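You operate a simulated robot arm through the tools that you are given. There is no shell and no other tool. Be economical: measure what you need, move in short steps, check, and stop when the job is done.

You are at the controls of a simulated robot arm. One attempt, no reset.

## Task
Change the base feed on the manifold over from LINE 27 to LINE 29.
Fine: shut the old line's two valves before you open the new line's two; shut the one other valve that stands open.

It is judged by the outcome, as a careful person would: the job done as asked, and still so three seconds after it is handed in. It fails if anything else is knocked over, pushed out of place, dropped, spilled or broken.

## Robot
A 6-joint arm with a two-finger gripper on a trunk, on a base that drives. Base frame: it is fixed to the floor where the robot stands at the start and does not move with it; the origin is under the middle of the robot, x ahead of it, y to its left, z up; the surface under the hand at the start is at about z = 0.903. Units: m, rad, N and s.
Its first joint turns from -2.897 to 2.897 rad. Places, roughly: grey block [0.7, -0.1, 0.9]; valve forty-five handle [0.7, -0.2, 1]; valve forty-seven handle [0.8, -0.4, 1]; valve forty-six handle [0.7, 0.1, 1]; valve forty-two handle [0.7, -0.4, 1]; valve seventy-five handle [0.7, -0.5, 1]; valve seventy-nine handle [0.7, -0.3, 1]; valve sixty-four handle [0.6, -0.5, 1]; valve sixty-seven handle [0.6, -0.1, 1]; valve thirty-nine handle [0.5, 0.1, 1]; valve thirty-seven handle [0.5, -0.2, 1]; valve thirty-six handle [0.5, -0.4, 1]. Payload 2.45 kg.
The tool frame sits at the grasp point between the pads (the TCP): z along the fingers, y along the line on which they close. The tips reach 0.02 m beyond it. The gripper opens to 0.14 m. The gripper's body begins 0.168 m behind the TCP.
Orientation is that of the tool frame in the base frame, as a unit quaternion [w, x, y, z]. With the fingers straight down and closing along the base's y, the tool's x points along the base's -x, its y along +y and its z along -z.

## Interface
- The arm moves only by the tool play_rows. Its arguments are lists of equal length, an entry for each row: "turn": the turn, a rotation vector about the base's x, y, z in units of 60 degrees (1.0 is 60 degrees), a list of three; "travel": the shift along the base's x, y, z in units of 200 mm (1.0 is 200 mm), a list of three; "grip": the opening, from 0 (shut) to 1 (fully open). In form: {"turn": [[rx, ry, rz], ...], "travel": [[dx, dy, dz], ...], "grip": [grip, ...]}. A call has 1 to 8 rows; each row is the pose to reach, as a shift and turn from the pose commanded when the call began. A call with a number of a shift or a turn outside -1 to 1 is refused whole. Each row takes 0.2 s and may step no farther than 0.05 m and 0.15 rad from the row before; otherwise, or with a gripper value out of range, the whole call is refused. Where a pose cannot be reached the arm comes as near as it can. A force on the tool above 40 N (or 10 N above the force at the start of the call, whichever is more), or a blocked arm, ends the call early, and 0.2 s more pass. The fingers move at their own pace (about 0.045 m/s each) and stop on an object; they squeeze with about 42 N. The grip force told is the motor's: it shows also when the fingers shut on nothing. Time passes only in rows, and 0.2 s behind the last, so rows that repeat a pose let the fingers close. The reply holds the time, the measured pose of the TCP, the force on the tool along the base axes, the opening and the grip force, in the units named above and with some noise, with the torque about the TCP (base axes, N m) and any sound that the robot's microphone picked up.
- Cameras (640 x 400 px; columns grow to the right, rows downward): "scene" is now at [-0.1138, 0.1192, 1.1709]; the picture's right is [-0.39, -0.92, 0.00], its down [-0.10, 0.04, -0.99] and it looks along [0.92, -0.38, -0.11] (base axes); focal length 259 px, centre (320, 200). "wrist" rides on the gripper at [0.078, 0.011, -0.209] in the tool frame; the picture's right is [-0.14, 0.99, 0.00], its down [-0.92, -0.13, -0.37] and it looks along [-0.36, -0.05, 0.93] (tool axes); focal length 280 px, centre (320, 200). There is no depth. A picture from a camera that has moved, and an enlarged one, comes with that camera's place and axes in the base frame and with its lens. The place of the scene camera against the robot may be out by one fixed shift of up to 0.025 m in any direction.
- capture(camera): a new picture of that camera. The clock stands still meanwhile.
- roll_base(legs): drives the robot by 1 to 6 legs, each [ahead, left, turn to the left] in m, m and rad, along the robot's own axes; the way and the turn of a leg run together, so that a leg with both is an arc; at most 1.5 m and 3.142 rad a leg. The arm and the cameras ride along, it lands a little off, and it stops where it bumps. It gives what a move gives.
- pan_tilt(pan, tilt): turns the head with the scene camera to pan (to the left, within 2.496 rad either way) and tilt (down, from -0.506 to 1.204), counted from straight ahead of the robot. It gives what a move gives.
- close_up(camera, box): a new picture of the part [left, top, right, bottom] of that camera's present view, enlarged. The clock stands still meanwhile.
- hand_in(): hands the job in; it is judged then, once.

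Work in short steps. Places have to be worked out from the pictures, the camera data and where the tool is seen: move nearer, look again, correct. Check each grasp and each placing, and mend what went wrong. You have 120 turns and 98 pictures in all, those below and enlarged ones among them. Open the gripper and draw the arm clear of the work before you hand the job in, unless the task says otherwise; then end with one line.

The tools are called after "Request:" by a JSON object that holds its "op" and its "data". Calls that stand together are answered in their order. play_rows: Moves the arm, as the interface text tells. Its arguments: {"type":"object","properties":{"turn":{"type":"array","items":{"type":"array","items":{"type":"number"}}},"travel":{"type":"array","items":{"type":"array","items":{"type":"number"}}},"grip":{"type":"array","items":{"type":"number"}}},"required":["turn","travel","grip"]} The other tools are called the same way: roll_base (legs) drives the base; pan_tilt (pan, tilt) turns the head that bears the scene camera; capture (camera) takes a picture; close_up (camera, box) takes an enlarged picture of a part of a camera's view; hand_in () hands the job in.

At the start:

```text
time: 0.0
tool_pos: [0.6266, -0.0017, 1.3039]
tool_rot: [0.0, 0.0, 1.0, 0.001]
contact_force: [0.9, 0.0, 0.0]
wrist_torque: [0.0, 0.0, -0.01]
width: 0.14
finger_force: 0.1
robot x, y, heading: [-0.0013, -0.0005, -0.002]
head pan, tilt: [-0.396, 0.112]
```

scene: 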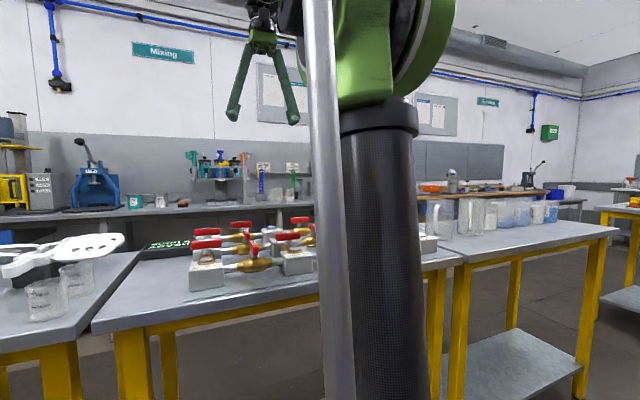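
wrist: 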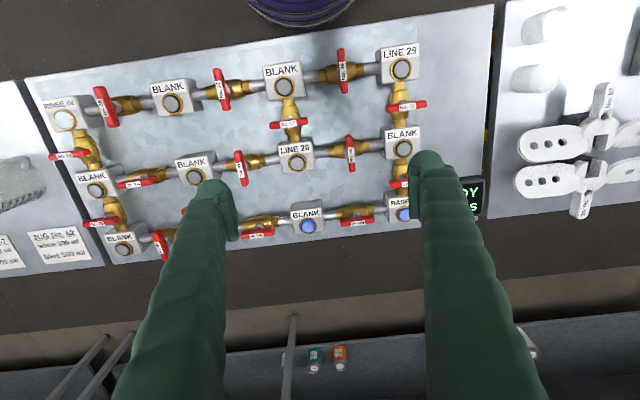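

The wrist view shows the manifold as a grid of blocks with red-handled valves; I need to read labels, so I enlarge the picture.

Request:
{"op": "close_up", "data": {"camera": "wrist", "box": [30, 30, 240, 270]}}

Request:
{"op": "close_up", "data": {"camera": "wrist", "box": [230, 30, 490, 250]}}

```text
1.67 times, centred on (135, 150) of wrist
camera zoom: at [0.5471, 0.0102, 1.5138], right [0.14, 0.99, 0.0], down [0.92, -0.13, 0.37], along [0.36, -0.05, -0.93], focal length 467 px, centre (628, 283)
```

zoom: 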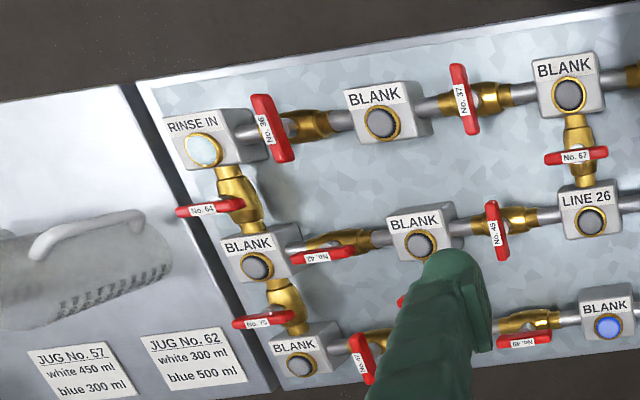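

```text
1.82 times, centred on (360, 140) of wrist
camera zoom: at [0.5471, 0.0102, 1.5138], right [0.14, 0.99, 0.0], down [0.92, -0.13, 0.37], along [0.36, -0.05, -0.93], focal length 510 px, centre (247, 309)
```

zoom: 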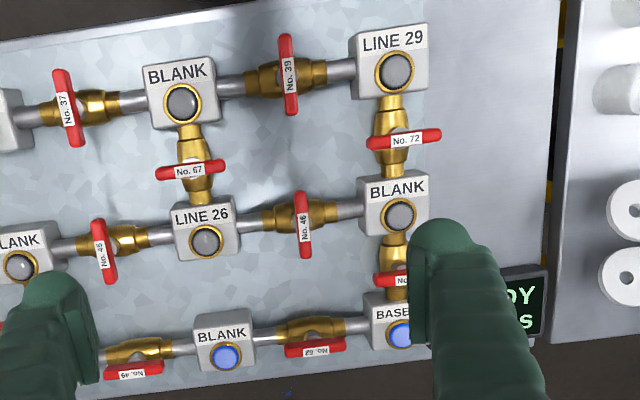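

Valves 49 and 62 (bottom row) and 42 appear open; LINE 27, valve 79 and one more are hidden by the fingers. I shift the hand to -y to see the rest and get parallax.

Request:
{"op": "play_rows", "data": {"turn": [[0, 0, 0], [0, 0, 0], [0, 0, 0], [0, 0, 0]], "travel": [[0, -0.25, 0], [0, -0.5, 0], [0, -0.75, 0], [0, -1, 0]], "grip": [1, 1, 1, 1]}}

Request:
{"op": "capture", "data": {"camera": "wrist"}}

Request:
{"op": "close_up", "data": {"camera": "scene", "box": [180, 200, 330, 300]}}

```text
time: 1.0
tool_pos: [0.6268, -0.202, 1.3051]
tool_rot: [-0.001, -0.001, 1.0, 0.001]
contact_force: [0.6, 1.5, 0.7]
wrist_torque: [-0.06, -0.06, -0.01]
width: 0.1402
finger_force: 0.0
robot x, y, heading: [0.0005, -0.003, -0.001]
head pan, tilt: [-0.396, 0.112]
```

```text
93 pictures are left
camera wrist: at [0.5478, -0.1908, 1.5148], right [0.14, 0.99, 0.0], down [0.92, -0.13, 0.37], along [0.37, -0.05, -0.93], focal length 280 px, centre (320, 200)
```

wrist: 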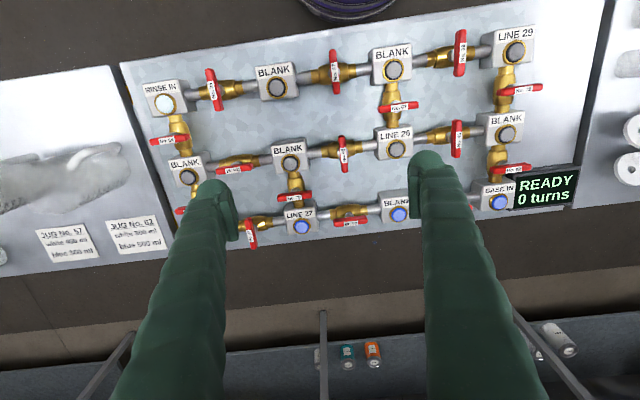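

```text
4.00 times, centred on (255, 250) of scene
camera zoom: at [-0.114, 0.1195, 1.1709], right [-0.38, -0.92, 0.0], down [-0.1, 0.04, -0.99], along [0.92, -0.38, -0.11], focal length 1036 px, centre (580, 0)
```

zoom: 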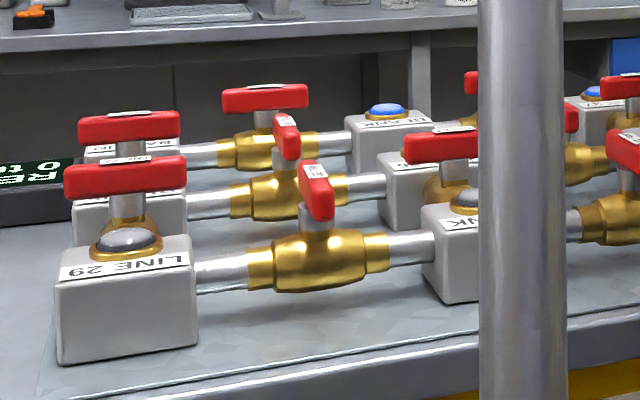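

The layout is clear: LINE 27–49–BLANK–62–BASE IN (old), LINE 29–72–BLANK–?–BASE IN (new), and 42 stands open. I enlarge for stereo measurement.

Request:
{"op": "close_up", "data": {"camera": "wrist", "box": [420, 20, 580, 220]}}

Request:
{"op": "close_up", "data": {"camera": "wrist", "box": [150, 120, 430, 260]}}

```text
2.00 times, centred on (500, 120) of wrist
camera zoom: at [0.5478, -0.1908, 1.5148], right [0.14, 0.99, 0.0], down [0.92, -0.13, 0.37], along [0.37, -0.05, -0.93], focal length 561 px, centre (-40, 360)
```

zoom: 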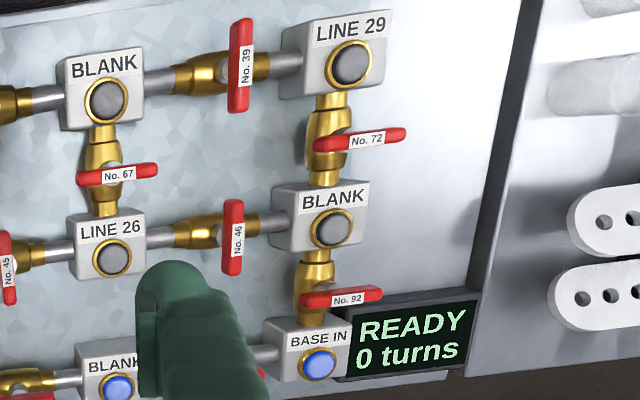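

```text
2.29 times, centred on (290, 190) of wrist
camera zoom: at [0.5478, -0.1908, 1.5148], right [0.14, 0.99, 0.0], down [0.92, -0.13, 0.37], along [0.37, -0.05, -0.93], focal length 641 px, centre (389, 223)
```

zoom: 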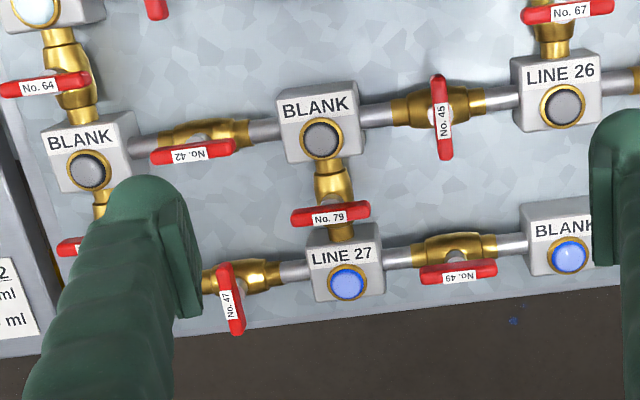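

Stereo puts handle tops at about z 0.98: 49 at (0.812,-0.163), 62 at (0.815,0.053), 42 at (0.67,-0.378), 72 at (0.599,0.163), 92 at (0.743,0.16). By the labels, opening is +90° about z and closing −90°. I move above 49 while turning +60°.

Request:
{"op": "play_rows", "data": {"turn": [[0, 0, 0.142], [0, 0, 0.284], [0, 0, 0.426], [0, 0, 0.568], [0, 0, 0.71], [0, 0, 0.852], [0, 0, 0.994], [0, 0, 1]], "travel": [[0.132, 0.028, -0.11], [0.264, 0.056, -0.22], [0.396, 0.085, -0.33], [0.528, 0.113, -0.44], [0.66, 0.141, -0.55], [0.792, 0.17, -0.66], [0.925, 0.197, -0.77], [0.925, 0.197, -0.77]], "grip": [0.4, 0.4, 0.4, 0.4, 0.4, 0.4, 0.4, 0.4]}}

Request:
{"op": "play_rows", "data": {"turn": [[0, 0, 0.125], [0, 0, 0.25], [0, 0, 0.375], [0, 0, 0.5], [0, 0, 0.5]], "travel": [[0, 0, 0], [0, 0, -0.1], [0, 0, -0.2], [0, 0, -0.3], [0, 0, -0.3]], "grip": [0.4, 0.4, 0.4, 0.4, 0.4]}}

Request:
{"op": "capture", "data": {"camera": "wrist"}}

Request:
{"op": "capture", "data": {"camera": "scene"}}

```text
time: 2.8
tool_pos: [0.8134, -0.1618, 1.1497]
tool_rot: [0.0, -0.5, 0.866, 0.0]
contact_force: [0.0, 0.9, -0.3]
wrist_torque: [-0.03, -0.03, 0.01]
width: 0.0559
finger_force: 0.0
robot x, y, heading: [0.0009, 0.0035, -0.0]
head pan, tilt: [-0.396, 0.112]
```

```text
time: 4.0
tool_pos: [0.8121, -0.1626, 1.0907]
tool_rot: [-0.001, 0.708, -0.706, 0.0]
contact_force: [-0.2, -0.3, -0.4]
wrist_torque: [0.01, 0.02, 0.0]
width: 0.0563
finger_force: 0.1
robot x, y, heading: [-0.0006, -0.0014, -0.002]
head pan, tilt: [-0.396, 0.112]
```

```text
89 pictures are left
camera wrist: at [0.7998, -0.2397, 1.2996], right [-0.99, 0.14, 0.0], down [0.13, 0.92, 0.37], along [0.05, 0.37, -0.93], focal length 280 px, centre (320, 200)
```

wrist: 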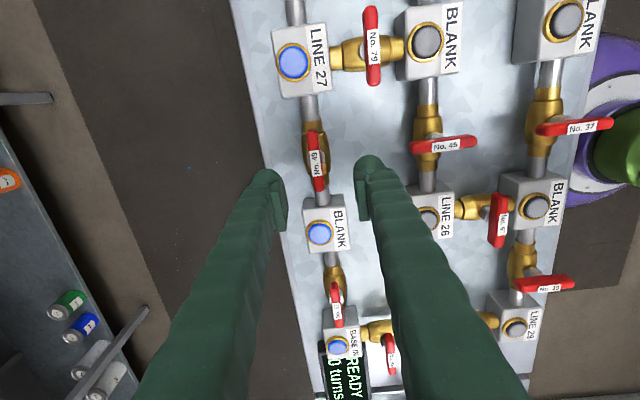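

```text
88 pictures are left
camera scene: at [-0.1137, 0.1191, 1.171], right [-0.39, -0.92, 0.0], down [-0.1, 0.04, -0.99], along [0.92, -0.38, -0.11], focal length 259 px, centre (320, 200)
```

scene: 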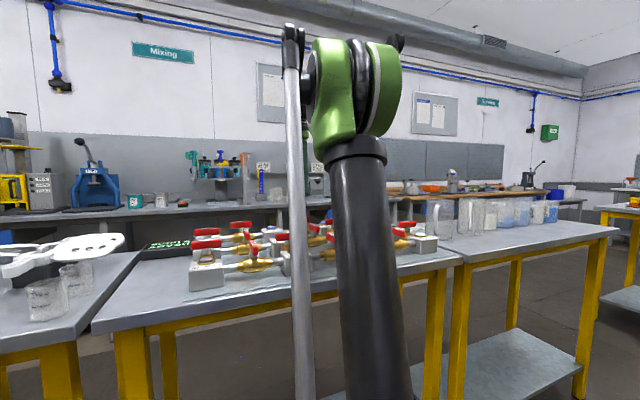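

Handle 49 measures (0.814,-0.163), aligned with y, just under the hand. I descend to z 0.975 with fingers about 56 mm open.

Request:
{"op": "play_rows", "data": {"turn": [[0, 0, 0], [0, 0, 0], [0, 0, 0], [0, 0, 0]], "travel": [[0.01, 0, -0.2], [0.01, 0, -0.4], [0.01, 0, -0.58], [0.01, 0, -0.58]], "grip": [0.4, 0.4, 0.4, 0.4]}}

Request:
{"op": "capture", "data": {"camera": "wrist"}}

```text
time: 5.0
tool_pos: [0.813, -0.1626, 0.9742]
tool_rot: [0.0, -0.707, 0.707, 0.0]
contact_force: [0.2, 0.6, 0.6]
wrist_torque: [-0.01, 0.0, -0.02]
width: 0.0561
finger_force: 0.0
robot x, y, heading: [0.0001, -0.0006, 0.003]
head pan, tilt: [-0.396, 0.112]
```

```text
87 pictures are left
camera wrist: at [0.8011, -0.2396, 1.1833], right [-0.99, 0.14, 0.0], down [0.13, 0.92, 0.37], along [0.05, 0.37, -0.93], focal length 280 px, centre (320, 200)
```

wrist: 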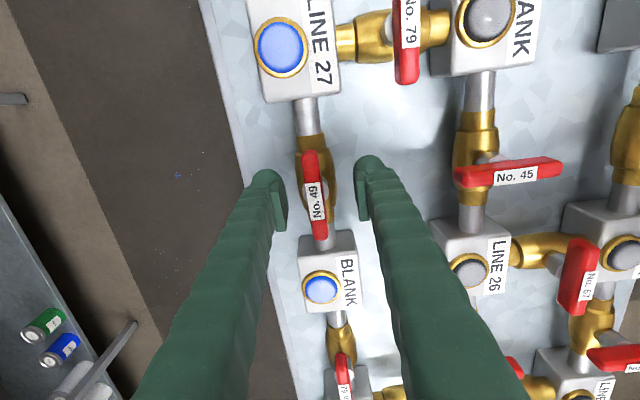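

Fingers straddle handle 49 with no contact. I close on it.

Request:
{"op": "play_rows", "data": {"turn": [[0, 0, 0], [0, 0, 0], [0, 0, 0], [0, 0, 0]], "travel": [[0, 0, 0], [0, 0, 0], [0, 0, 0], [0, 0, 0]], "grip": [0.05, 0.05, 0.05, 0.05]}}

```text
time: 6.0
tool_pos: [0.8146, -0.1618, 0.974]
tool_rot: [0.0, 0.707, -0.707, 0.0]
contact_force: [13.7, -1.2, 0.4]
wrist_torque: [-0.04, -0.12, -0.01]
width: 0.0163
finger_force: 6.7
robot x, y, heading: [-0.0005, 0.0031, 0.0]
head pan, tilt: [-0.396, 0.112]
```

Gripped at 16 mm, slight side force in +x, so I shift 2 mm in +x while turning −60°.

Request:
{"op": "play_rows", "data": {"turn": [[0, 0, 0], [0, 0, -0.14], [0, 0, -0.28], [0, 0, -0.42], [0, 0, -0.56], [0, 0, -0.7], [0, 0, -0.84], [0, 0, -0.98]], "travel": [[0.01, 0, 0], [0.01, 0, 0], [0.01, 0, 0], [0.01, 0, 0], [0.01, 0, 0], [0.01, 0, 0], [0.01, 0, 0], [0.01, 0, 0]], "grip": [0, 0, 0, 0, 0, 0, 0, 0]}}

Request:
{"op": "capture", "data": {"camera": "wrist"}}

```text
time: 7.8
tool_pos: [0.8178, -0.1634, 0.9727]
tool_rot: [-0.001, -0.267, 0.964, -0.001]
contact_force: [31.0, -9.8, -13.7]
wrist_torque: [0.08, -0.28, 0.05]
width: 0.0101
finger_force: 37.4
robot x, y, heading: [-0.0023, -0.0001, 0.001]
head pan, tilt: [-0.396, 0.112]
```

```text
86 pictures are left
camera wrist: at [0.7435, -0.1932, 1.1821], right [-0.39, 0.92, 0.0], down [0.86, 0.37, 0.37], along [0.34, 0.14, -0.93], focal length 280 px, centre (320, 200)
```

wrist: 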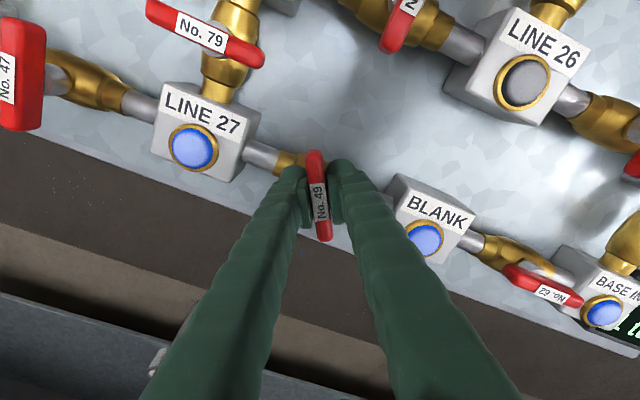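

It turned with the hand, still 31 N in +x, so the pivot lies a few mm further out. I shift +4 mm and complete the turn.

Request:
{"op": "play_rows", "data": {"turn": [[0, 0, 0], [0, 0, -0.13], [0, 0, -0.26], [0, 0, -0.39], [0, 0, -0.52], [0, 0, -0.52]], "travel": [[0.02, -0.005, 0], [0.02, -0.005, 0], [0.02, -0.005, 0], [0.02, -0.005, 0], [0.02, -0.005, 0], [0.02, -0.005, 0]], "grip": [0, 0, 0, 0, 0, 0]}}

Request:
{"op": "capture", "data": {"camera": "wrist"}}

```text
time: 8.3
tool_pos: [0.8171, -0.1635, 0.973]
tool_rot: [-0.004, -0.261, 0.965, 0.001]
contact_force: [4.6, -1.7, -15.3]
wrist_torque: [0.08, -0.21, -0.02]
width: 0.0099
finger_force: 37.4
robot x, y, heading: [0.0013, -0.0046, -0.0]
head pan, tilt: [-0.396, 0.112]
stopped in row 2: the force on the tool passed its limit at 50 N (the readings are from after the stop); the commanded pose is now the measured one
```

```text
85 pictures are left
camera wrist: at [0.744, -0.1925, 1.1823], right [-0.38, 0.92, 0.0], down [0.86, 0.35, 0.36], along [0.34, 0.14, -0.93], focal length 280 px, centre (320, 200)
```

wrist: 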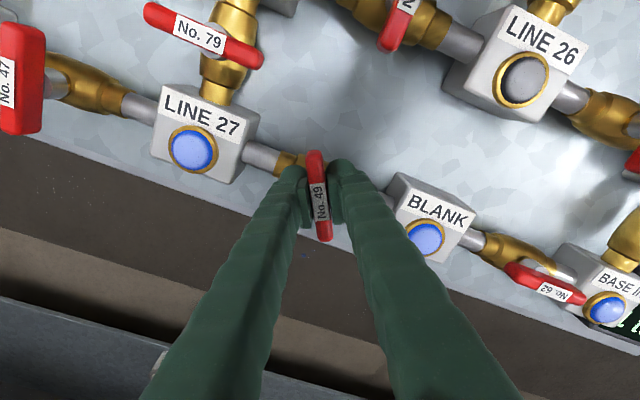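

The shift was the wrong way; the force is now relaxed at (0.817,-0.1635). I continue turning without any shift.

Request:
{"op": "play_rows", "data": {"turn": [[0, 0, -0.14], [0, 0, -0.28], [0, 0, -0.42], [0, 0, -0.5], [0, 0, -0.5]], "travel": [[0, 0, 0], [0, 0, 0], [0, 0, 0], [0, 0, 0], [0, 0, 0]], "grip": [0, 0, 0, 0, 0]}}

Request:
{"op": "capture", "data": {"camera": "wrist"}}

```text
time: 9.5
tool_pos: [0.8174, -0.1634, 0.9723]
tool_rot: [-0.002, -0.001, 1.0, 0.002]
contact_force: [7.3, -6.5, -27.6]
wrist_torque: [0.0, -0.16, -0.01]
width: 0.0098
finger_force: 36.7
robot x, y, heading: [0.0005, 0.0028, 0.002]
head pan, tilt: [-0.396, 0.112]
```

```text
84 pictures are left
camera wrist: at [0.7388, -0.1528, 1.1823], right [0.13, 0.99, 0.0], down [0.92, -0.13, 0.36], along [0.36, -0.05, -0.93], focal length 280 px, centre (320, 200)
```

wrist: 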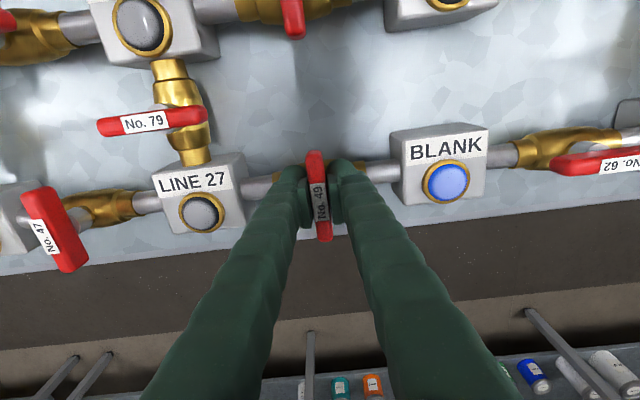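

LINE 27's sight glass went grey: valve 49 is at 90° and shut. I release and lift.

Request:
{"op": "play_rows", "data": {"turn": [[0, 0, 0], [0, 0, 0], [0, 0, 0], [0, 0, 0.05], [0, 0, 0.19], [0, 0, 0.33], [0, 0, 0.47], [0, 0, 0.61]], "travel": [[0, 0, 0], [0, 0, 0], [0, 0, 0], [0, 0, 0.2], [0, 0, 0.4], [0, 0.2, 0.55], [0, 0.4, 0.55], [0, 0.6, 0.55]], "grip": [0.4, 0.4, 0.4, 0.4, 0.4, 0.4, 0.4, 0.4]}}

Request:
{"op": "capture", "data": {"camera": "wrist"}}

```text
time: 11.3
tool_pos: [0.8168, -0.0431, 1.0841]
tool_rot: [-0.002, -0.318, 0.948, 0.001]
contact_force: [0.3, -0.4, 1.0]
wrist_torque: [0.1, 0.02, 0.01]
width: 0.056
finger_force: 0.1
robot x, y, heading: [-0.0047, -0.0024, -0.0]
head pan, tilt: [-0.396, 0.112]
```

```text
83 pictures are left
camera wrist: at [0.7471, -0.0802, 1.2941], right [-0.49, 0.87, 0.0], down [0.81, 0.45, 0.36], along [0.32, 0.18, -0.93], focal length 280 px, centre (320, 200)
```

wrist: 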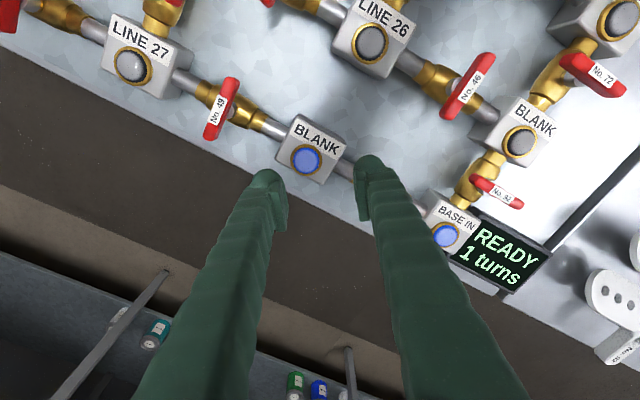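

The display counts 1 turn and 49 is across. On to 62 with the turn finished to 90°.

Request:
{"op": "play_rows", "data": {"turn": [[0, 0, 0.14], [0, 0, 0.28], [0, 0, 0.42], [0, 0, 0.56], [0, 0, 0.7], [0, 0, 0.84], [0, 0, 0.882], [0, 0, 0.882]], "travel": [[0, 0.08, 0], [0, 0.16, 0], [0, 0.24, 0], [0, 0.32, 0], [0, 0.4, 0], [0, 0.48, 0], [0, 0.48, 0], [0, 0.48, 0]], "grip": [0.4, 0.4, 0.4, 0.4, 0.4, 0.4, 0.4, 0.4]}}

Request:
{"op": "capture", "data": {"camera": "wrist"}}

```text
time: 13.1
tool_pos: [0.8177, 0.0521, 1.083]
tool_rot: [-0.002, -0.706, 0.708, 0.001]
contact_force: [0.2, 0.3, 1.0]
wrist_torque: [-0.01, 0.03, -0.01]
width: 0.056
finger_force: 0.1
robot x, y, heading: [0.0024, 0.0022, 0.004]
head pan, tilt: [-0.396, 0.112]
```

```text
82 pictures are left
camera wrist: at [0.8051, -0.0231, 1.2933], right [-0.99, 0.14, 0.0], down [0.13, 0.92, 0.36], along [0.05, 0.36, -0.93], focal length 280 px, centre (320, 200)
```

wrist: 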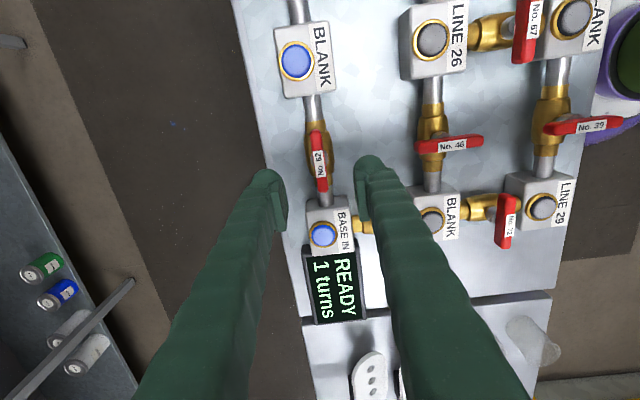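

Handle 62 is at about (0.817,0.050). I descend to z 0.976 and close.

Request:
{"op": "play_rows", "data": {"turn": [[0, 0, 0], [0, 0, 0], [0, 0, 0], [0, 0, 0], [0, 0, 0], [0, 0, 0], [0, 0, 0], [0, 0, 0]], "travel": [[0, -0.008, -0.2], [0, -0.008, -0.4], [0, -0.008, -0.535], [0, -0.008, -0.535], [0, -0.008, -0.535], [0, -0.008, -0.535], [0, -0.008, -0.535], [0, -0.008, -0.535]], "grip": [0.4, 0.4, 0.4, 0.4, 0.05, 0.05, 0.05, 0.05]}}

Request:
{"op": "capture", "data": {"camera": "wrist"}}

```text
time: 14.9
tool_pos: [0.8173, 0.0513, 0.9764]
tool_rot: [-0.003, -0.706, 0.709, -0.001]
contact_force: [2.4, -0.4, -1.4]
wrist_torque: [0.01, -0.02, 0.0]
width: 0.0119
finger_force: 34.4
robot x, y, heading: [-0.0005, 0.0024, -0.003]
head pan, tilt: [-0.396, 0.112]
```

```text
81 pictures are left
camera wrist: at [0.8051, -0.0245, 1.1861], right [-0.99, 0.14, 0.0], down [0.13, 0.92, 0.36], along [0.05, 0.36, -0.93], focal length 280 px, centre (320, 200)
```

wrist: 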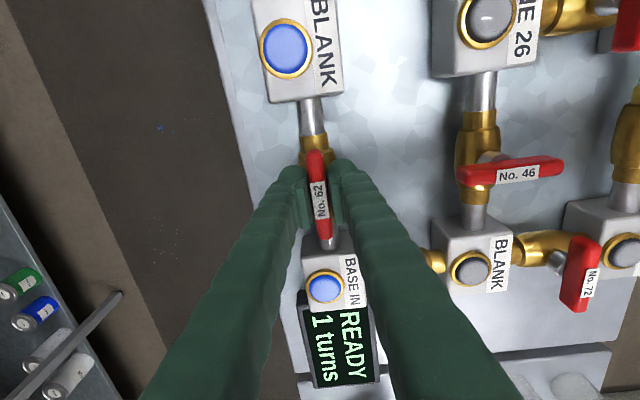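

Well centred grip on 62 with almost no side force. I turn −60°.

Request:
{"op": "play_rows", "data": {"turn": [[0, 0, -0.14], [0, 0, -0.28], [0, 0, -0.42], [0, 0, -0.56], [0, 0, -0.7], [0, 0, -0.84], [0, 0, -0.98]], "travel": [[0, 0, 0], [0, 0, 0], [0, 0, 0], [0, 0, 0], [0, 0, 0], [0, 0, 0], [0, 0, 0]], "grip": [0, 0, 0, 0, 0, 0, 0]}}

```text
time: 16.5
tool_pos: [0.8176, 0.0521, 0.977]
tool_rot: [-0.002, -0.266, 0.964, 0.001]
contact_force: [19.7, 2.9, 11.0]
wrist_torque: [0.02, -0.21, 0.01]
width: 0.0121
finger_force: 38.6
robot x, y, heading: [-0.0046, 0.0002, -0.0]
head pan, tilt: [-0.396, 0.112]
```

Turned to about 31° remaining; I ease 1 mm back in x and finish the turn.

Request:
{"op": "play_rows", "data": {"turn": [[0, 0, 0], [0, 0, -0.13], [0, 0, -0.26], [0, 0, -0.39], [0, 0, -0.52], [0, 0, -0.52]], "travel": [[-0.006, 0, 0], [-0.006, 0, 0], [-0.006, 0, 0], [-0.006, 0, 0], [-0.006, 0, 0], [-0.006, 0, 0]], "grip": [0, 0, 0, 0, 0, 0]}}

Request:
{"op": "capture", "data": {"camera": "wrist"}}

```text
time: 17.9
tool_pos: [0.817, 0.0522, 0.9744]
tool_rot: [-0.002, 0.003, 1.0, 0.002]
contact_force: [30.9, 0.2, 2.2]
wrist_torque: [-0.03, -0.41, 0.07]
width: 0.0119
finger_force: 38.5
robot x, y, heading: [-0.0007, -0.0019, 0.002]
head pan, tilt: [-0.396, 0.112]
```

```text
80 pictures are left
camera wrist: at [0.7378, 0.0629, 1.1855], right [0.14, 0.99, 0.0], down [0.92, -0.13, 0.36], along [0.36, -0.05, -0.93], focal length 280 px, centre (320, 200)
```

wrist: 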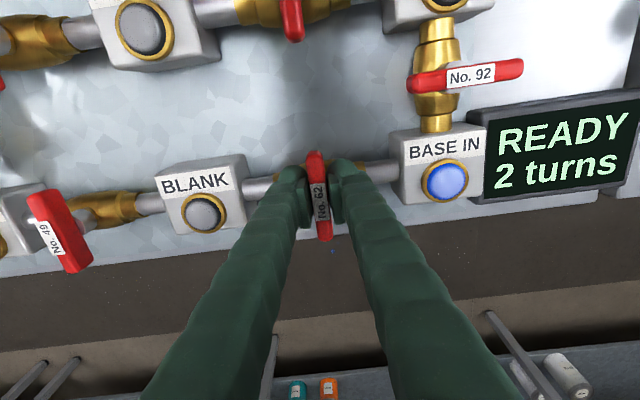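

62 is shut (blank glass grey, 2 turns). I release, lift and travel toward 42.

Request:
{"op": "play_rows", "data": {"turn": [[0, 0, 0], [0, 0, 0], [0, 0, 0], [0, 0, 0], [0, 0, 0.14], [0, 0, 0.28], [0, 0, 0.42], [0, 0, 0.56]], "travel": [[0, 0, 0], [0, 0, 0], [0, 0, 0.02], [0, 0, 0.22], [0, 0, 0.45], [-0.1, -0.2, 0.55], [-0.2, -0.4, 0.55], [-0.3, -0.6, 0.55]], "grip": [0.4, 0.4, 0.4, 0.4, 0.4, 0.4, 0.4, 0.4]}}

Request:
{"op": "play_rows", "data": {"turn": [[0, 0, 0.14], [0, 0, 0.28], [0, 0, 0.42], [0, 0, 0.56], [0, 0, 0.7], [0, 0, 0.84], [0, 0, 0.94], [0, 0, 0.94]], "travel": [[-0.06, -0.2, 0], [-0.12, -0.4, 0], [-0.18, -0.6, 0], [-0.24, -0.8, 0], [-0.3, -1, 0], [-0.36, -1, 0], [-0.42, -1, 0], [-0.42, -1, 0]], "grip": [0.4, 0.4, 0.4, 0.4, 0.4, 0.4, 0.4, 0.4]}}

Request:
{"op": "play_rows", "data": {"turn": [[0, 0, 0], [0, 0, 0], [0, 0, 0], [0, 0, 0]], "travel": [[0, -0.2, 0], [0, -0.4, 0], [0, -0.55, 0], [0, -0.55, 0]], "grip": [0.4, 0.4, 0.4, 0.4]}}

Request:
{"op": "capture", "data": {"camera": "wrist"}}

```text
time: 19.7
tool_pos: [0.7553, -0.0677, 1.0858]
tool_rot: [-0.001, -0.288, 0.958, 0.002]
contact_force: [0.6, -0.6, -0.8]
wrist_torque: [-0.05, 0.02, -0.01]
width: 0.056
finger_force: 0.0
robot x, y, heading: [-0.0034, -0.004, 0.002]
head pan, tilt: [-0.396, 0.112]
```

```text
time: 21.5
tool_pos: [0.6715, -0.2683, 1.0864]
tool_rot: [-0.002, -0.706, 0.708, 0.0]
contact_force: [-0.9, 0.1, 0.7]
wrist_torque: [-0.02, -0.04, -0.01]
width: 0.0559
finger_force: 0.1
robot x, y, heading: [0.0011, 0.0008, 0.003]
head pan, tilt: [-0.396, 0.112]
```

```text
time: 22.5
tool_pos: [0.673, -0.3777, 1.0871]
tool_rot: [-0.003, -0.706, 0.708, -0.001]
contact_force: [1.2, 0.7, 0.5]
wrist_torque: [0.0, 0.02, -0.01]
width: 0.0563
finger_force: 0.1
robot x, y, heading: [-0.0019, -0.0001, -0.005]
head pan, tilt: [-0.396, 0.112]
```

```text
79 pictures are left
camera wrist: at [0.6595, -0.4547, 1.2964], right [-0.99, 0.14, 0.0], down [0.13, 0.92, 0.36], along [0.05, 0.36, -0.93], focal length 280 px, centre (320, 200)
```

wrist: 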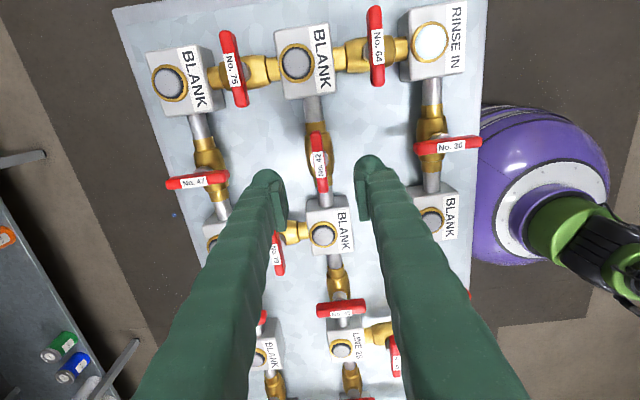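

Handle 42 sits just as 62 did; I descend and close.

Request:
{"op": "play_rows", "data": {"turn": [[0, 0, 0], [0, 0, 0], [0, 0, 0], [0, 0, 0], [0, 0, 0], [0, 0, 0], [0, 0, 0], [0, 0, 0]], "travel": [[0, -0.01, -0.2], [0, -0.01, -0.4], [0, -0.01, -0.55], [0, -0.01, -0.55], [0, -0.01, -0.55], [0, -0.01, -0.55], [0, -0.01, -0.55], [0, -0.01, -0.55]], "grip": [0.4, 0.4, 0.4, 0.4, 0.05, 0.05, 0.05, 0.05]}}

Request:
{"op": "capture", "data": {"camera": "wrist"}}

```text
time: 24.3
tool_pos: [0.6724, -0.3794, 0.976]
tool_rot: [-0.003, -0.706, 0.708, 0.0]
contact_force: [-2.4, 1.3, -3.9]
wrist_torque: [0.01, -0.01, 0.03]
width: 0.0119
finger_force: 34.2
robot x, y, heading: [0.0022, -0.0026, 0.001]
head pan, tilt: [-0.396, 0.112]
```

```text
78 pictures are left
camera wrist: at [0.6598, -0.4561, 1.1854], right [-0.99, 0.14, 0.0], down [0.13, 0.92, 0.36], along [0.05, 0.36, -0.93], focal length 280 px, centre (320, 200)
```

wrist: 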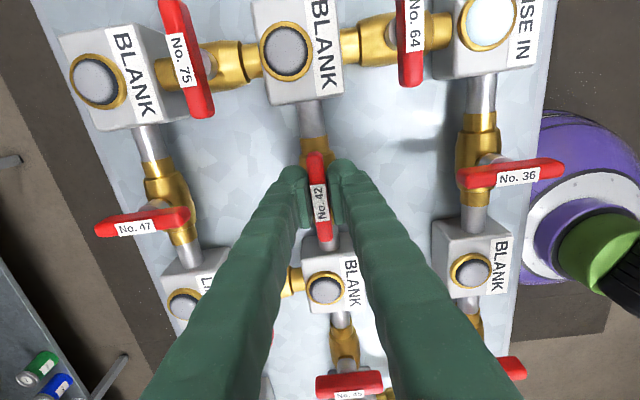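

Firm, centred grip on 42. I turn it −90° in two calls.

Request:
{"op": "play_rows", "data": {"turn": [[0, 0, -0.14], [0, 0, -0.28], [0, 0, -0.42], [0, 0, -0.56], [0, 0, -0.7], [0, 0, -0.84], [0, 0, -0.98]], "travel": [[0, 0, 0], [0, 0, 0], [0, 0, 0], [0, 0, 0], [0, 0, 0], [0, 0, 0], [0, 0, 0]], "grip": [0, 0, 0, 0, 0, 0, 0]}}

Request:
{"op": "play_rows", "data": {"turn": [[0, 0, 0], [0, 0, -0.13], [0, 0, -0.26], [0, 0, -0.39], [0, 0, -0.52], [0, 0, -0.52]], "travel": [[0, 0, 0], [0, 0, 0], [0, 0, 0], [0, 0, 0], [0, 0, 0], [0, 0, 0]], "grip": [0, 0, 0, 0, 0, 0]}}

Request:
{"op": "capture", "data": {"camera": "wrist"}}

```text
time: 25.2
tool_pos: [0.6714, -0.3804, 0.9761]
tool_rot: [-0.003, -0.493, 0.87, 0.002]
contact_force: [0.1, 0.9, -7.9]
wrist_torque: [0.04, -0.05, 0.02]
width: 0.012
finger_force: 38.6
robot x, y, heading: [-0.0043, -0.0027, -0.0]
head pan, tilt: [-0.396, 0.112]
stopped in row 4: the force on the tool passed its limit at 42 N (the readings are from after the stop); the commanded pose is now the measured one
```

```text
time: 26.6
tool_pos: [0.6703, -0.3792, 0.9752]
tool_rot: [-0.002, -0.24, 0.971, 0.002]
contact_force: [-14.8, 13.1, -23.6]
wrist_torque: [0.04, 0.17, 0.02]
width: 0.0121
finger_force: 38.8
robot x, y, heading: [-0.0011, 0.0009, -0.005]
head pan, tilt: [-0.396, 0.112]
```

```text
77 pictures are left
camera wrist: at [0.5962, -0.4057, 1.1855], right [-0.34, 0.94, 0.01], down [0.88, 0.32, 0.36], along [0.34, 0.13, -0.93], focal length 280 px, centre (320, 200)
```

wrist: 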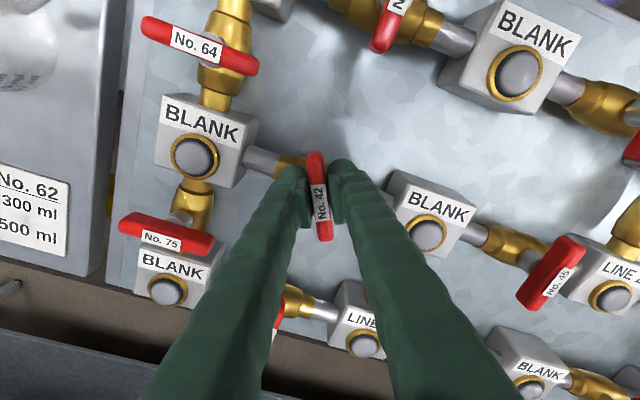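

About 28° left with moderate forces; I finish with a tiny easing shift.

Request:
{"op": "play_rows", "data": {"turn": [[0, 0, -0.1], [0, 0, -0.22], [0, 0, -0.34], [0, 0, -0.463], [0, 0, -0.463]], "travel": [[0.004, -0.004, 0.004], [0.004, -0.004, 0.004], [0.004, -0.004, 0.004], [0.004, -0.004, 0.004], [0.004, -0.004, 0.004]], "grip": [0, 0, 0, 0, 0]}}

Request:
{"op": "capture", "data": {"camera": "wrist"}}

```text
time: 27.0
tool_pos: [0.6704, -0.3786, 0.9756]
tool_rot: [-0.004, -0.22, 0.976, 0.003]
contact_force: [0.3, 2.2, -4.4]
wrist_torque: [0.05, -0.07, 0.0]
width: 0.0119
finger_force: 38.5
robot x, y, heading: [-0.0037, 0.001, 0.002]
head pan, tilt: [-0.396, 0.112]
stopped in row 1: the force on the tool passed its limit at 47 N (the readings are from after the stop); the commanded pose is now the measured one
```

```text
76 pictures are left
camera wrist: at [0.5953, -0.4027, 1.1856], right [-0.3, 0.95, 0.01], down [0.89, 0.28, 0.36], along [0.34, 0.11, -0.93], focal length 280 px, centre (320, 200)
```

wrist: 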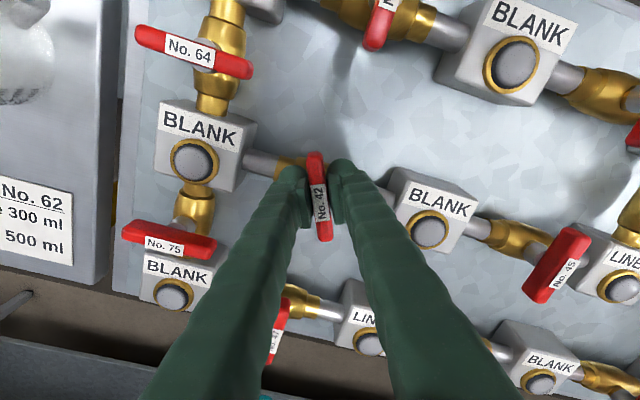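

Force is relaxed again; pure rotation for the remaining 25°.

Request:
{"op": "play_rows", "data": {"turn": [[0, 0, -0.08], [0, 0, -0.18], [0, 0, -0.3], [0, 0, -0.42], [0, 0, -0.424]], "travel": [[0, 0, 0], [0, 0, 0], [0, 0, 0], [0, 0, 0], [0, 0, 0]], "grip": [0, 0, 0, 0, 0]}}

Request:
{"op": "capture", "data": {"camera": "wrist"}}

```text
time: 28.2
tool_pos: [0.6702, -0.3783, 0.9755]
tool_rot: [-0.003, 0.001, 1.0, 0.003]
contact_force: [-6.5, 11.9, -13.0]
wrist_torque: [0.13, 0.0, 0.04]
width: 0.0116
finger_force: 38.5
robot x, y, heading: [-0.0002, -0.0016, -0.005]
head pan, tilt: [-0.396, 0.112]
```

```text
75 pictures are left
camera wrist: at [0.5917, -0.3681, 1.1856], right [0.14, 0.99, 0.01], down [0.92, -0.13, 0.36], along [0.36, -0.04, -0.93], focal length 280 px, centre (320, 200)
```

wrist: 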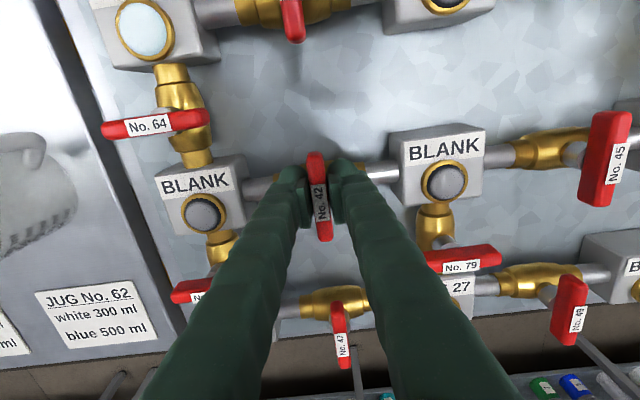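

42 is across its pipe. I release, lift, and move toward 72 at (0.60,0.163), turning to −90° for the opening grip.

Request:
{"op": "play_rows", "data": {"turn": [[0, 0, 0], [0, 0, 0], [0, 0, 0], [0, 0, 0], [0, 0, -0.14], [0, 0, -0.28], [0, 0, -0.42], [0, 0, -0.5]], "travel": [[0, 0, 0], [0, 0, 0], [0, 0, 0.02], [0, 0, 0.22], [0, 0, 0.45], [-0.1, 0.2, 0.55], [-0.2, 0.4, 0.55], [-0.3, 0.6, 0.55]], "grip": [0.4, 0.4, 0.4, 0.4, 0.4, 0.4, 0.4, 0.4]}}

Request:
{"op": "play_rows", "data": {"turn": [[0, 0, -0.14], [0, 0, -0.28], [0, 0, -0.42], [0, 0, -0.56], [0, 0, -0.7], [0, 0, -0.84], [0, 0, -0.98], [0, 0, -1]], "travel": [[0, 0.2, 0], [0, 0.4, 0], [0, 0.6, 0], [0, 0.8, 0], [0, 1, 0], [0, 1, 0], [0, 1, 0], [0, 1, 0]], "grip": [0.4, 0.4, 0.4, 0.4, 0.4, 0.4, 0.4, 0.4]}}

Request:
{"op": "play_rows", "data": {"turn": [[0, 0, 0], [0, 0, 0], [0, 0, 0], [0, 0, 0], [0, 0, 0], [0, 0, 0]], "travel": [[0, 0.2, 0], [0, 0.4, 0], [0, 0.6, 0], [0, 0.8, 0], [0, 1, 0], [0, 1, 0]], "grip": [0.4, 0.4, 0.4, 0.4, 0.4, 0.4]}}

Request:
{"op": "capture", "data": {"camera": "wrist"}}

```text
time: 30.0
tool_pos: [0.6099, -0.2587, 1.0842]
tool_rot: [-0.001, 0.259, 0.966, 0.004]
contact_force: [-0.3, -0.9, -0.6]
wrist_torque: [0.07, 0.03, 0.0]
width: 0.0561
finger_force: 0.0
robot x, y, heading: [-0.004, 0.0025, 0.0]
head pan, tilt: [-0.396, 0.112]
```

```text
time: 31.8
tool_pos: [0.6113, -0.0581, 1.0865]
tool_rot: [0.001, 0.708, 0.706, 0.004]
contact_force: [0.9, 1.4, 0.3]
wrist_torque: [-0.01, 0.04, 0.02]
width: 0.0562
finger_force: 0.0
robot x, y, heading: [-0.0036, -0.0001, -0.002]
head pan, tilt: [-0.396, 0.112]
```

```text
time: 33.2
tool_pos: [0.6114, 0.1404, 1.0852]
tool_rot: [0.001, 0.708, 0.707, 0.004]
contact_force: [0.2, 0.5, -0.7]
wrist_torque: [0.0, 0.01, 0.04]
width: 0.0561
finger_force: 0.1
robot x, y, heading: [-0.0029, -0.0004, -0.004]
head pan, tilt: [-0.396, 0.112]
```

```text
74 pictures are left
camera wrist: at [0.6187, 0.2192, 1.2953], right [0.99, -0.14, 0.01], down [-0.13, -0.92, 0.36], along [-0.04, -0.36, -0.93], focal length 280 px, centre (320, 200)
```

wrist: 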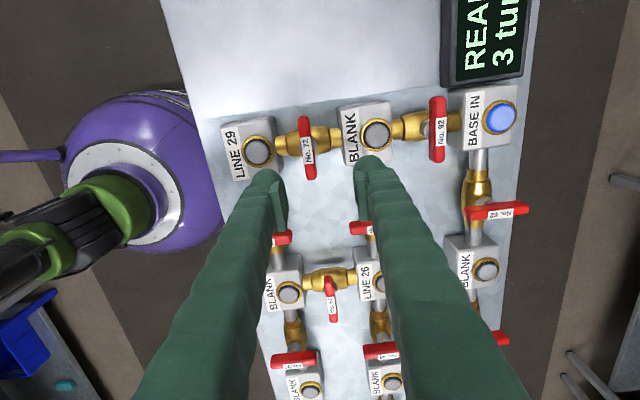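

Counter shows 3 turns; handle 72 is at (0.600,0.162). I align, descend to 0.976, look before closing.

Request:
{"op": "play_rows", "data": {"turn": [[0, 0, 0], [0, 0, 0], [0, 0, 0], [0, 0, 0], [0, 0, 0]], "travel": [[-0.057, 0.105, -0.05], [-0.057, 0.105, -0.25], [-0.057, 0.105, -0.45], [-0.057, 0.105, -0.545], [-0.057, 0.105, -0.545]], "grip": [0.4, 0.4, 0.4, 0.4, 0.4]}}

Request:
{"op": "capture", "data": {"camera": "wrist"}}

```text
time: 34.4
tool_pos: [0.6, 0.1622, 0.9765]
tool_rot: [0.002, 0.708, 0.706, 0.004]
contact_force: [0.2, 0.2, -0.6]
wrist_torque: [-0.05, -0.03, 0.02]
width: 0.0561
finger_force: 0.0
robot x, y, heading: [-0.0043, 0.0001, 0.002]
head pan, tilt: [-0.396, 0.112]
```

```text
73 pictures are left
camera wrist: at [0.6072, 0.2407, 1.1866], right [0.99, -0.14, 0.01], down [-0.13, -0.92, 0.36], along [-0.04, -0.36, -0.93], focal length 280 px, centre (320, 200)
```

wrist: 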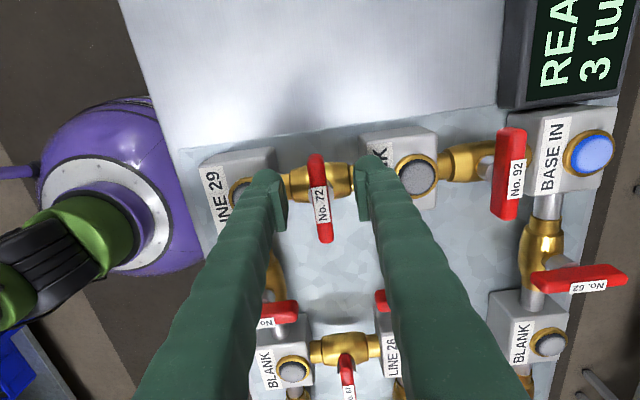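

Centred. Close on 72.

Request:
{"op": "play_rows", "data": {"turn": [[0, 0, 0], [0, 0, 0], [0, 0, 0], [0, 0, 0]], "travel": [[0, 0, 0], [0, 0, 0], [0, 0, 0], [0, 0, 0]], "grip": [0.05, 0.05, 0.05, 0.05]}}

Request:
{"op": "play_rows", "data": {"turn": [[0, 0, 0.14], [0, 0, 0.28], [0, 0, 0.42], [0, 0, 0.56], [0, 0, 0.7], [0, 0, 0.84], [0, 0, 0.98]], "travel": [[0, 0, 0], [0, 0, 0], [0, 0, 0], [0, 0, 0], [0, 0, 0], [0, 0, 0], [0, 0, 0]], "grip": [0, 0, 0, 0, 0, 0, 0]}}

Request:
{"op": "capture", "data": {"camera": "wrist"}}

```text
time: 35.4
tool_pos: [0.5995, 0.1627, 0.9764]
tool_rot: [0.002, 0.708, 0.706, 0.003]
contact_force: [3.3, -0.2, -1.0]
wrist_torque: [-0.01, -0.05, -0.02]
width: 0.0121
finger_force: 33.4
robot x, y, heading: [-0.0011, 0.0027, -0.004]
head pan, tilt: [-0.396, 0.112]
```

```text
time: 36.7
tool_pos: [0.5978, 0.1617, 0.9764]
tool_rot: [-0.002, 0.387, 0.922, 0.003]
contact_force: [-3.0, -1.3, 1.8]
wrist_torque: [-0.07, 0.05, -0.01]
width: 0.0119
finger_force: 38.6
robot x, y, heading: [0.0003, 0.0023, 0.002]
head pan, tilt: [-0.396, 0.112]
stopped in row 6: the force on the tool passed its limit at 41 N (the readings are from after the stop); the commanded pose is now the measured one
```

```text
72 pictures are left
camera wrist: at [0.5487, 0.2243, 1.1868], right [0.8, 0.6, 0.0], down [0.55, -0.75, 0.36], along [0.22, -0.29, -0.93], focal length 280 px, centre (320, 200)
```

wrist: 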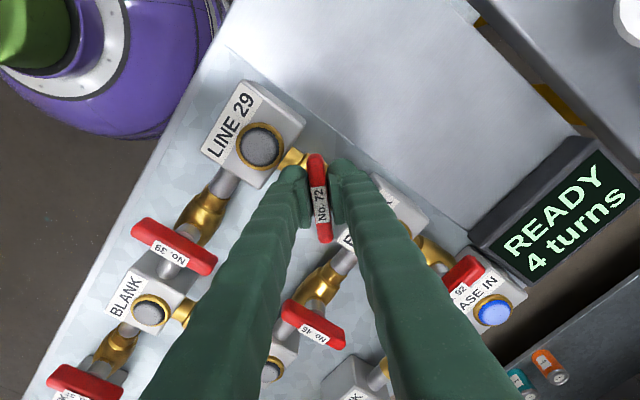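

It turns freely (counter 4); 45.5° remain. Continue with pure rotation.

Request:
{"op": "play_rows", "data": {"turn": [[0, 0, 0.13], [0, 0, 0.26], [0, 0, 0.39], [0, 0, 0.52], [0, 0, 0.65], [0, 0, 0.759], [0, 0, 0.759]], "travel": [[0, 0, 0], [0, 0, 0], [0, 0, 0], [0, 0, 0], [0, 0, 0], [0, 0, 0], [0, 0, 0]], "grip": [0, 0, 0, 0, 0, 0, 0]}}

Request:
{"op": "capture", "data": {"camera": "wrist"}}

```text
time: 38.2
tool_pos: [0.5966, 0.1595, 0.9783]
tool_rot: [-0.003, -0.001, 1.0, 0.001]
contact_force: [-3.9, -5.0, 7.6]
wrist_torque: [-0.06, 0.07, 0.02]
width: 0.012
finger_force: 39.3
robot x, y, heading: [-0.0039, -0.0014, -0.007]
head pan, tilt: [-0.396, 0.112]
stopped in row 7: the force on the tool passed its limit at 41 N (the readings are from after the stop); the commanded pose is now the measured one
```

```text
71 pictures are left
camera wrist: at [0.518, 0.1704, 1.187], right [0.14, 0.99, 0.0], down [0.92, -0.13, 0.36], along [0.36, -0.05, -0.93], focal length 280 px, centre (320, 200)
```

wrist: 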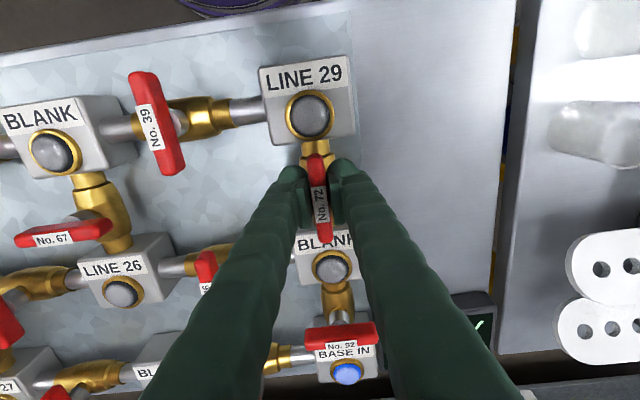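

72 now lies along its pipe. I release, lift and turn back to −90° while moving over 92.

Request:
{"op": "play_rows", "data": {"turn": [[0, 0, 0], [0, 0, 0], [0, 0, 0], [0, 0, 0], [0, 0, -0.14], [0, 0, -0.28], [0, 0, -0.42], [0, 0, -0.5]], "travel": [[0, 0, 0], [0, 0, 0], [0, 0, 0.02], [0, 0, 0.22], [0, 0, 0.45], [0.2, 0, 0.54], [0.4, 0, 0.54], [0.6, 0, 0.54]], "grip": [0.4, 0.4, 0.4, 0.4, 0.4, 0.4, 0.4, 0.4]}}

Request:
{"op": "play_rows", "data": {"turn": [[0, 0, -0.14], [0, 0, -0.28], [0, 0, -0.42], [0, 0, -0.56], [0, 0, -0.7], [0, 0, -0.84], [0, 0, -0.98], [0, 0, -1]], "travel": [[0.1, 0, 0], [0.13, 0, 0], [0.13, 0, 0], [0.13, 0, 0], [0.13, 0, 0], [0.13, 0, 0], [0.13, 0, 0], [0.13, 0, 0]], "grip": [0.4, 0.4, 0.4, 0.4, 0.4, 0.4, 0.4, 0.4]}}

Request:
{"op": "capture", "data": {"camera": "wrist"}}

```text
time: 40.0
tool_pos: [0.7168, 0.1596, 1.0838]
tool_rot: [-0.002, 0.26, 0.966, 0.003]
contact_force: [0.2, -0.2, 0.0]
wrist_torque: [0.0, -0.1, -0.01]
width: 0.0563
finger_force: 0.0
robot x, y, heading: [-0.0021, -0.0045, -0.004]
head pan, tilt: [-0.396, 0.112]
```

```text
time: 41.8
tool_pos: [0.7439, 0.1604, 1.085]
tool_rot: [-0.001, 0.707, 0.707, 0.004]
contact_force: [0.0, -0.7, 0.7]
wrist_torque: [0.0, 0.01, -0.02]
width: 0.0559
finger_force: 0.0
robot x, y, heading: [-0.0001, 0.0017, 0.001]
head pan, tilt: [-0.396, 0.112]
```

```text
70 pictures are left
camera wrist: at [0.7519, 0.2378, 1.2943], right [0.99, -0.14, 0.0], down [-0.13, -0.92, 0.36], along [-0.05, -0.36, -0.93], focal length 280 px, centre (320, 200)
```

wrist: 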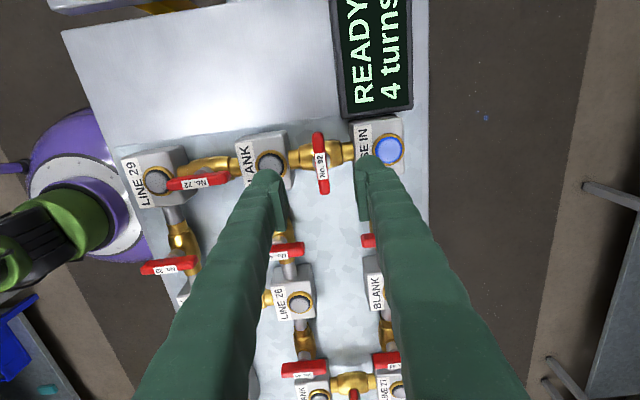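

Handle 92 is at about (0.742,0.162). I descend and close.

Request:
{"op": "play_rows", "data": {"turn": [[0, 0, 0], [0, 0, 0], [0, 0, 0], [0, 0, 0], [0, 0, 0], [0, 0, 0], [0, 0, 0], [0, 0, 0]], "travel": [[-0.008, 0.008, -0.2], [-0.008, 0.008, -0.4], [-0.008, 0.008, -0.54], [-0.008, 0.008, -0.54], [-0.008, 0.008, -0.54], [-0.008, 0.008, -0.54], [-0.008, 0.008, -0.54], [-0.008, 0.008, -0.54]], "grip": [0.4, 0.4, 0.4, 0.4, 0.05, 0.05, 0.05, 0.05]}}

Request:
{"op": "capture", "data": {"camera": "wrist"}}

```text
time: 43.6
tool_pos: [0.7425, 0.161, 0.9757]
tool_rot: [-0.001, 0.707, 0.707, 0.003]
contact_force: [16.7, 2.1, 6.2]
wrist_torque: [0.0, -0.23, 0.05]
width: 0.0181
finger_force: 8.2
robot x, y, heading: [-0.0004, 0.0033, 0.003]
head pan, tilt: [-0.396, 0.112]
```

```text
69 pictures are left
camera wrist: at [0.7504, 0.2391, 1.1864], right [0.99, -0.14, 0.0], down [-0.13, -0.92, 0.36], along [-0.05, -0.36, -0.93], focal length 280 px, centre (320, 200)
```

wrist: 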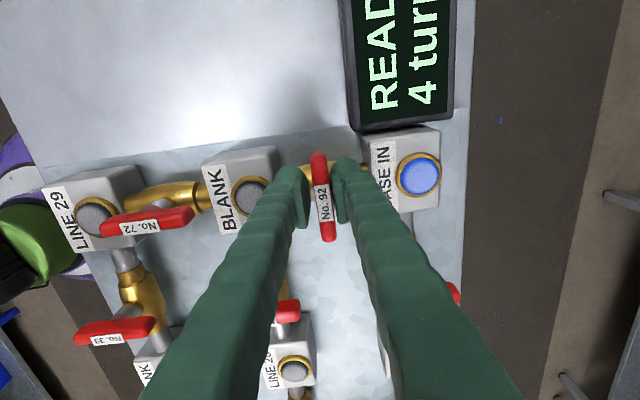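

The handle touches the +x finger first; I shift 2 mm in +x and let the fingers close.

Request:
{"op": "play_rows", "data": {"turn": [[0, 0, 0], [0, 0, 0], [0, 0, 0]], "travel": [[0.01, 0, 0], [0.01, 0, 0], [0.01, 0, 0]], "grip": [0, 0, 0]}}

```text
time: 44.4
tool_pos: [0.7448, 0.1607, 0.9762]
tool_rot: [-0.002, 0.707, 0.707, 0.003]
contact_force: [30.8, 0.5, 11.3]
wrist_torque: [0.0, -0.31, 0.07]
width: 0.0119
finger_force: 38.4
robot x, y, heading: [-0.0015, -0.003, 0.003]
head pan, tilt: [-0.396, 0.112]
```

Gripped firmly with 31 N still pulling +x; I ease a further 1.5 mm in +x to test.

Request:
{"op": "play_rows", "data": {"turn": [[0, 0, 0], [0, 0, 0]], "travel": [[0.008, 0, 0], [0.008, 0, 0]], "grip": [0, 0]}}

```text
time: 45.0
tool_pos: [0.7451, 0.1611, 0.9768]
tool_rot: [-0.002, 0.707, 0.707, 0.002]
contact_force: [14.5, -2.3, -2.6]
wrist_torque: [-0.03, -0.11, 0.01]
width: 0.0121
finger_force: 38.7
robot x, y, heading: [-0.0015, -0.0002, 0.002]
head pan, tilt: [-0.396, 0.112]
```

Force fell to 14 N, so that is the right direction; 1.2 mm more while turning +60°.

Request:
{"op": "play_rows", "data": {"turn": [[0, 0, 0], [0, 0, 0.14], [0, 0, 0.28], [0, 0, 0.42], [0, 0, 0.56], [0, 0, 0.7], [0, 0, 0.84], [0, 0, 0.98]], "travel": [[0.006, 0, 0], [0.006, 0, 0], [0.006, 0, 0], [0.006, 0, 0], [0.006, 0, 0], [0.006, 0, 0], [0.006, 0, 0], [0.006, 0, 0]], "grip": [0, 0, 0, 0, 0, 0, 0, 0]}}

```text
time: 45.9
tool_pos: [0.7441, 0.1608, 0.9758]
tool_rot: [-0.002, 0.59, 0.807, 0.003]
contact_force: [-1.0, 0.8, -2.7]
wrist_torque: [0.01, 0.01, -0.01]
width: 0.0118
finger_force: 38.5
robot x, y, heading: [-0.0035, 0.0038, -0.001]
head pan, tilt: [-0.396, 0.112]
stopped in row 4: the force on the tool passed its limit at 43 N (the readings are from after the stop); the commanded pose is now the measured one
```

Stopped at about 72° remaining with forces relaxed; continue pure rotation.

Request:
{"op": "play_rows", "data": {"turn": [[0, 0, 0.1], [0, 0, 0.22], [0, 0, 0.34], [0, 0, 0.46], [0, 0, 0.58], [0, 0, 0.7]], "travel": [[0, 0, 0], [0, 0, 0], [0, 0, 0], [0, 0, 0], [0, 0, 0], [0, 0, 0]], "grip": [0, 0, 0, 0, 0, 0]}}

```text
time: 47.3
tool_pos: [0.7437, 0.1613, 0.976]
tool_rot: [-0.003, 0.262, 0.965, 0.0]
contact_force: [-1.0, -0.5, 0.5]
wrist_torque: [0.01, 0.03, -0.02]
width: 0.0118
finger_force: 38.9
robot x, y, heading: [-0.0018, 0.0, -0.0]
head pan, tilt: [-0.396, 0.112]
stopped in row 6: the force on the tool passed its limit at 41 N (the readings are from after the stop); the commanded pose is now the measured one
```

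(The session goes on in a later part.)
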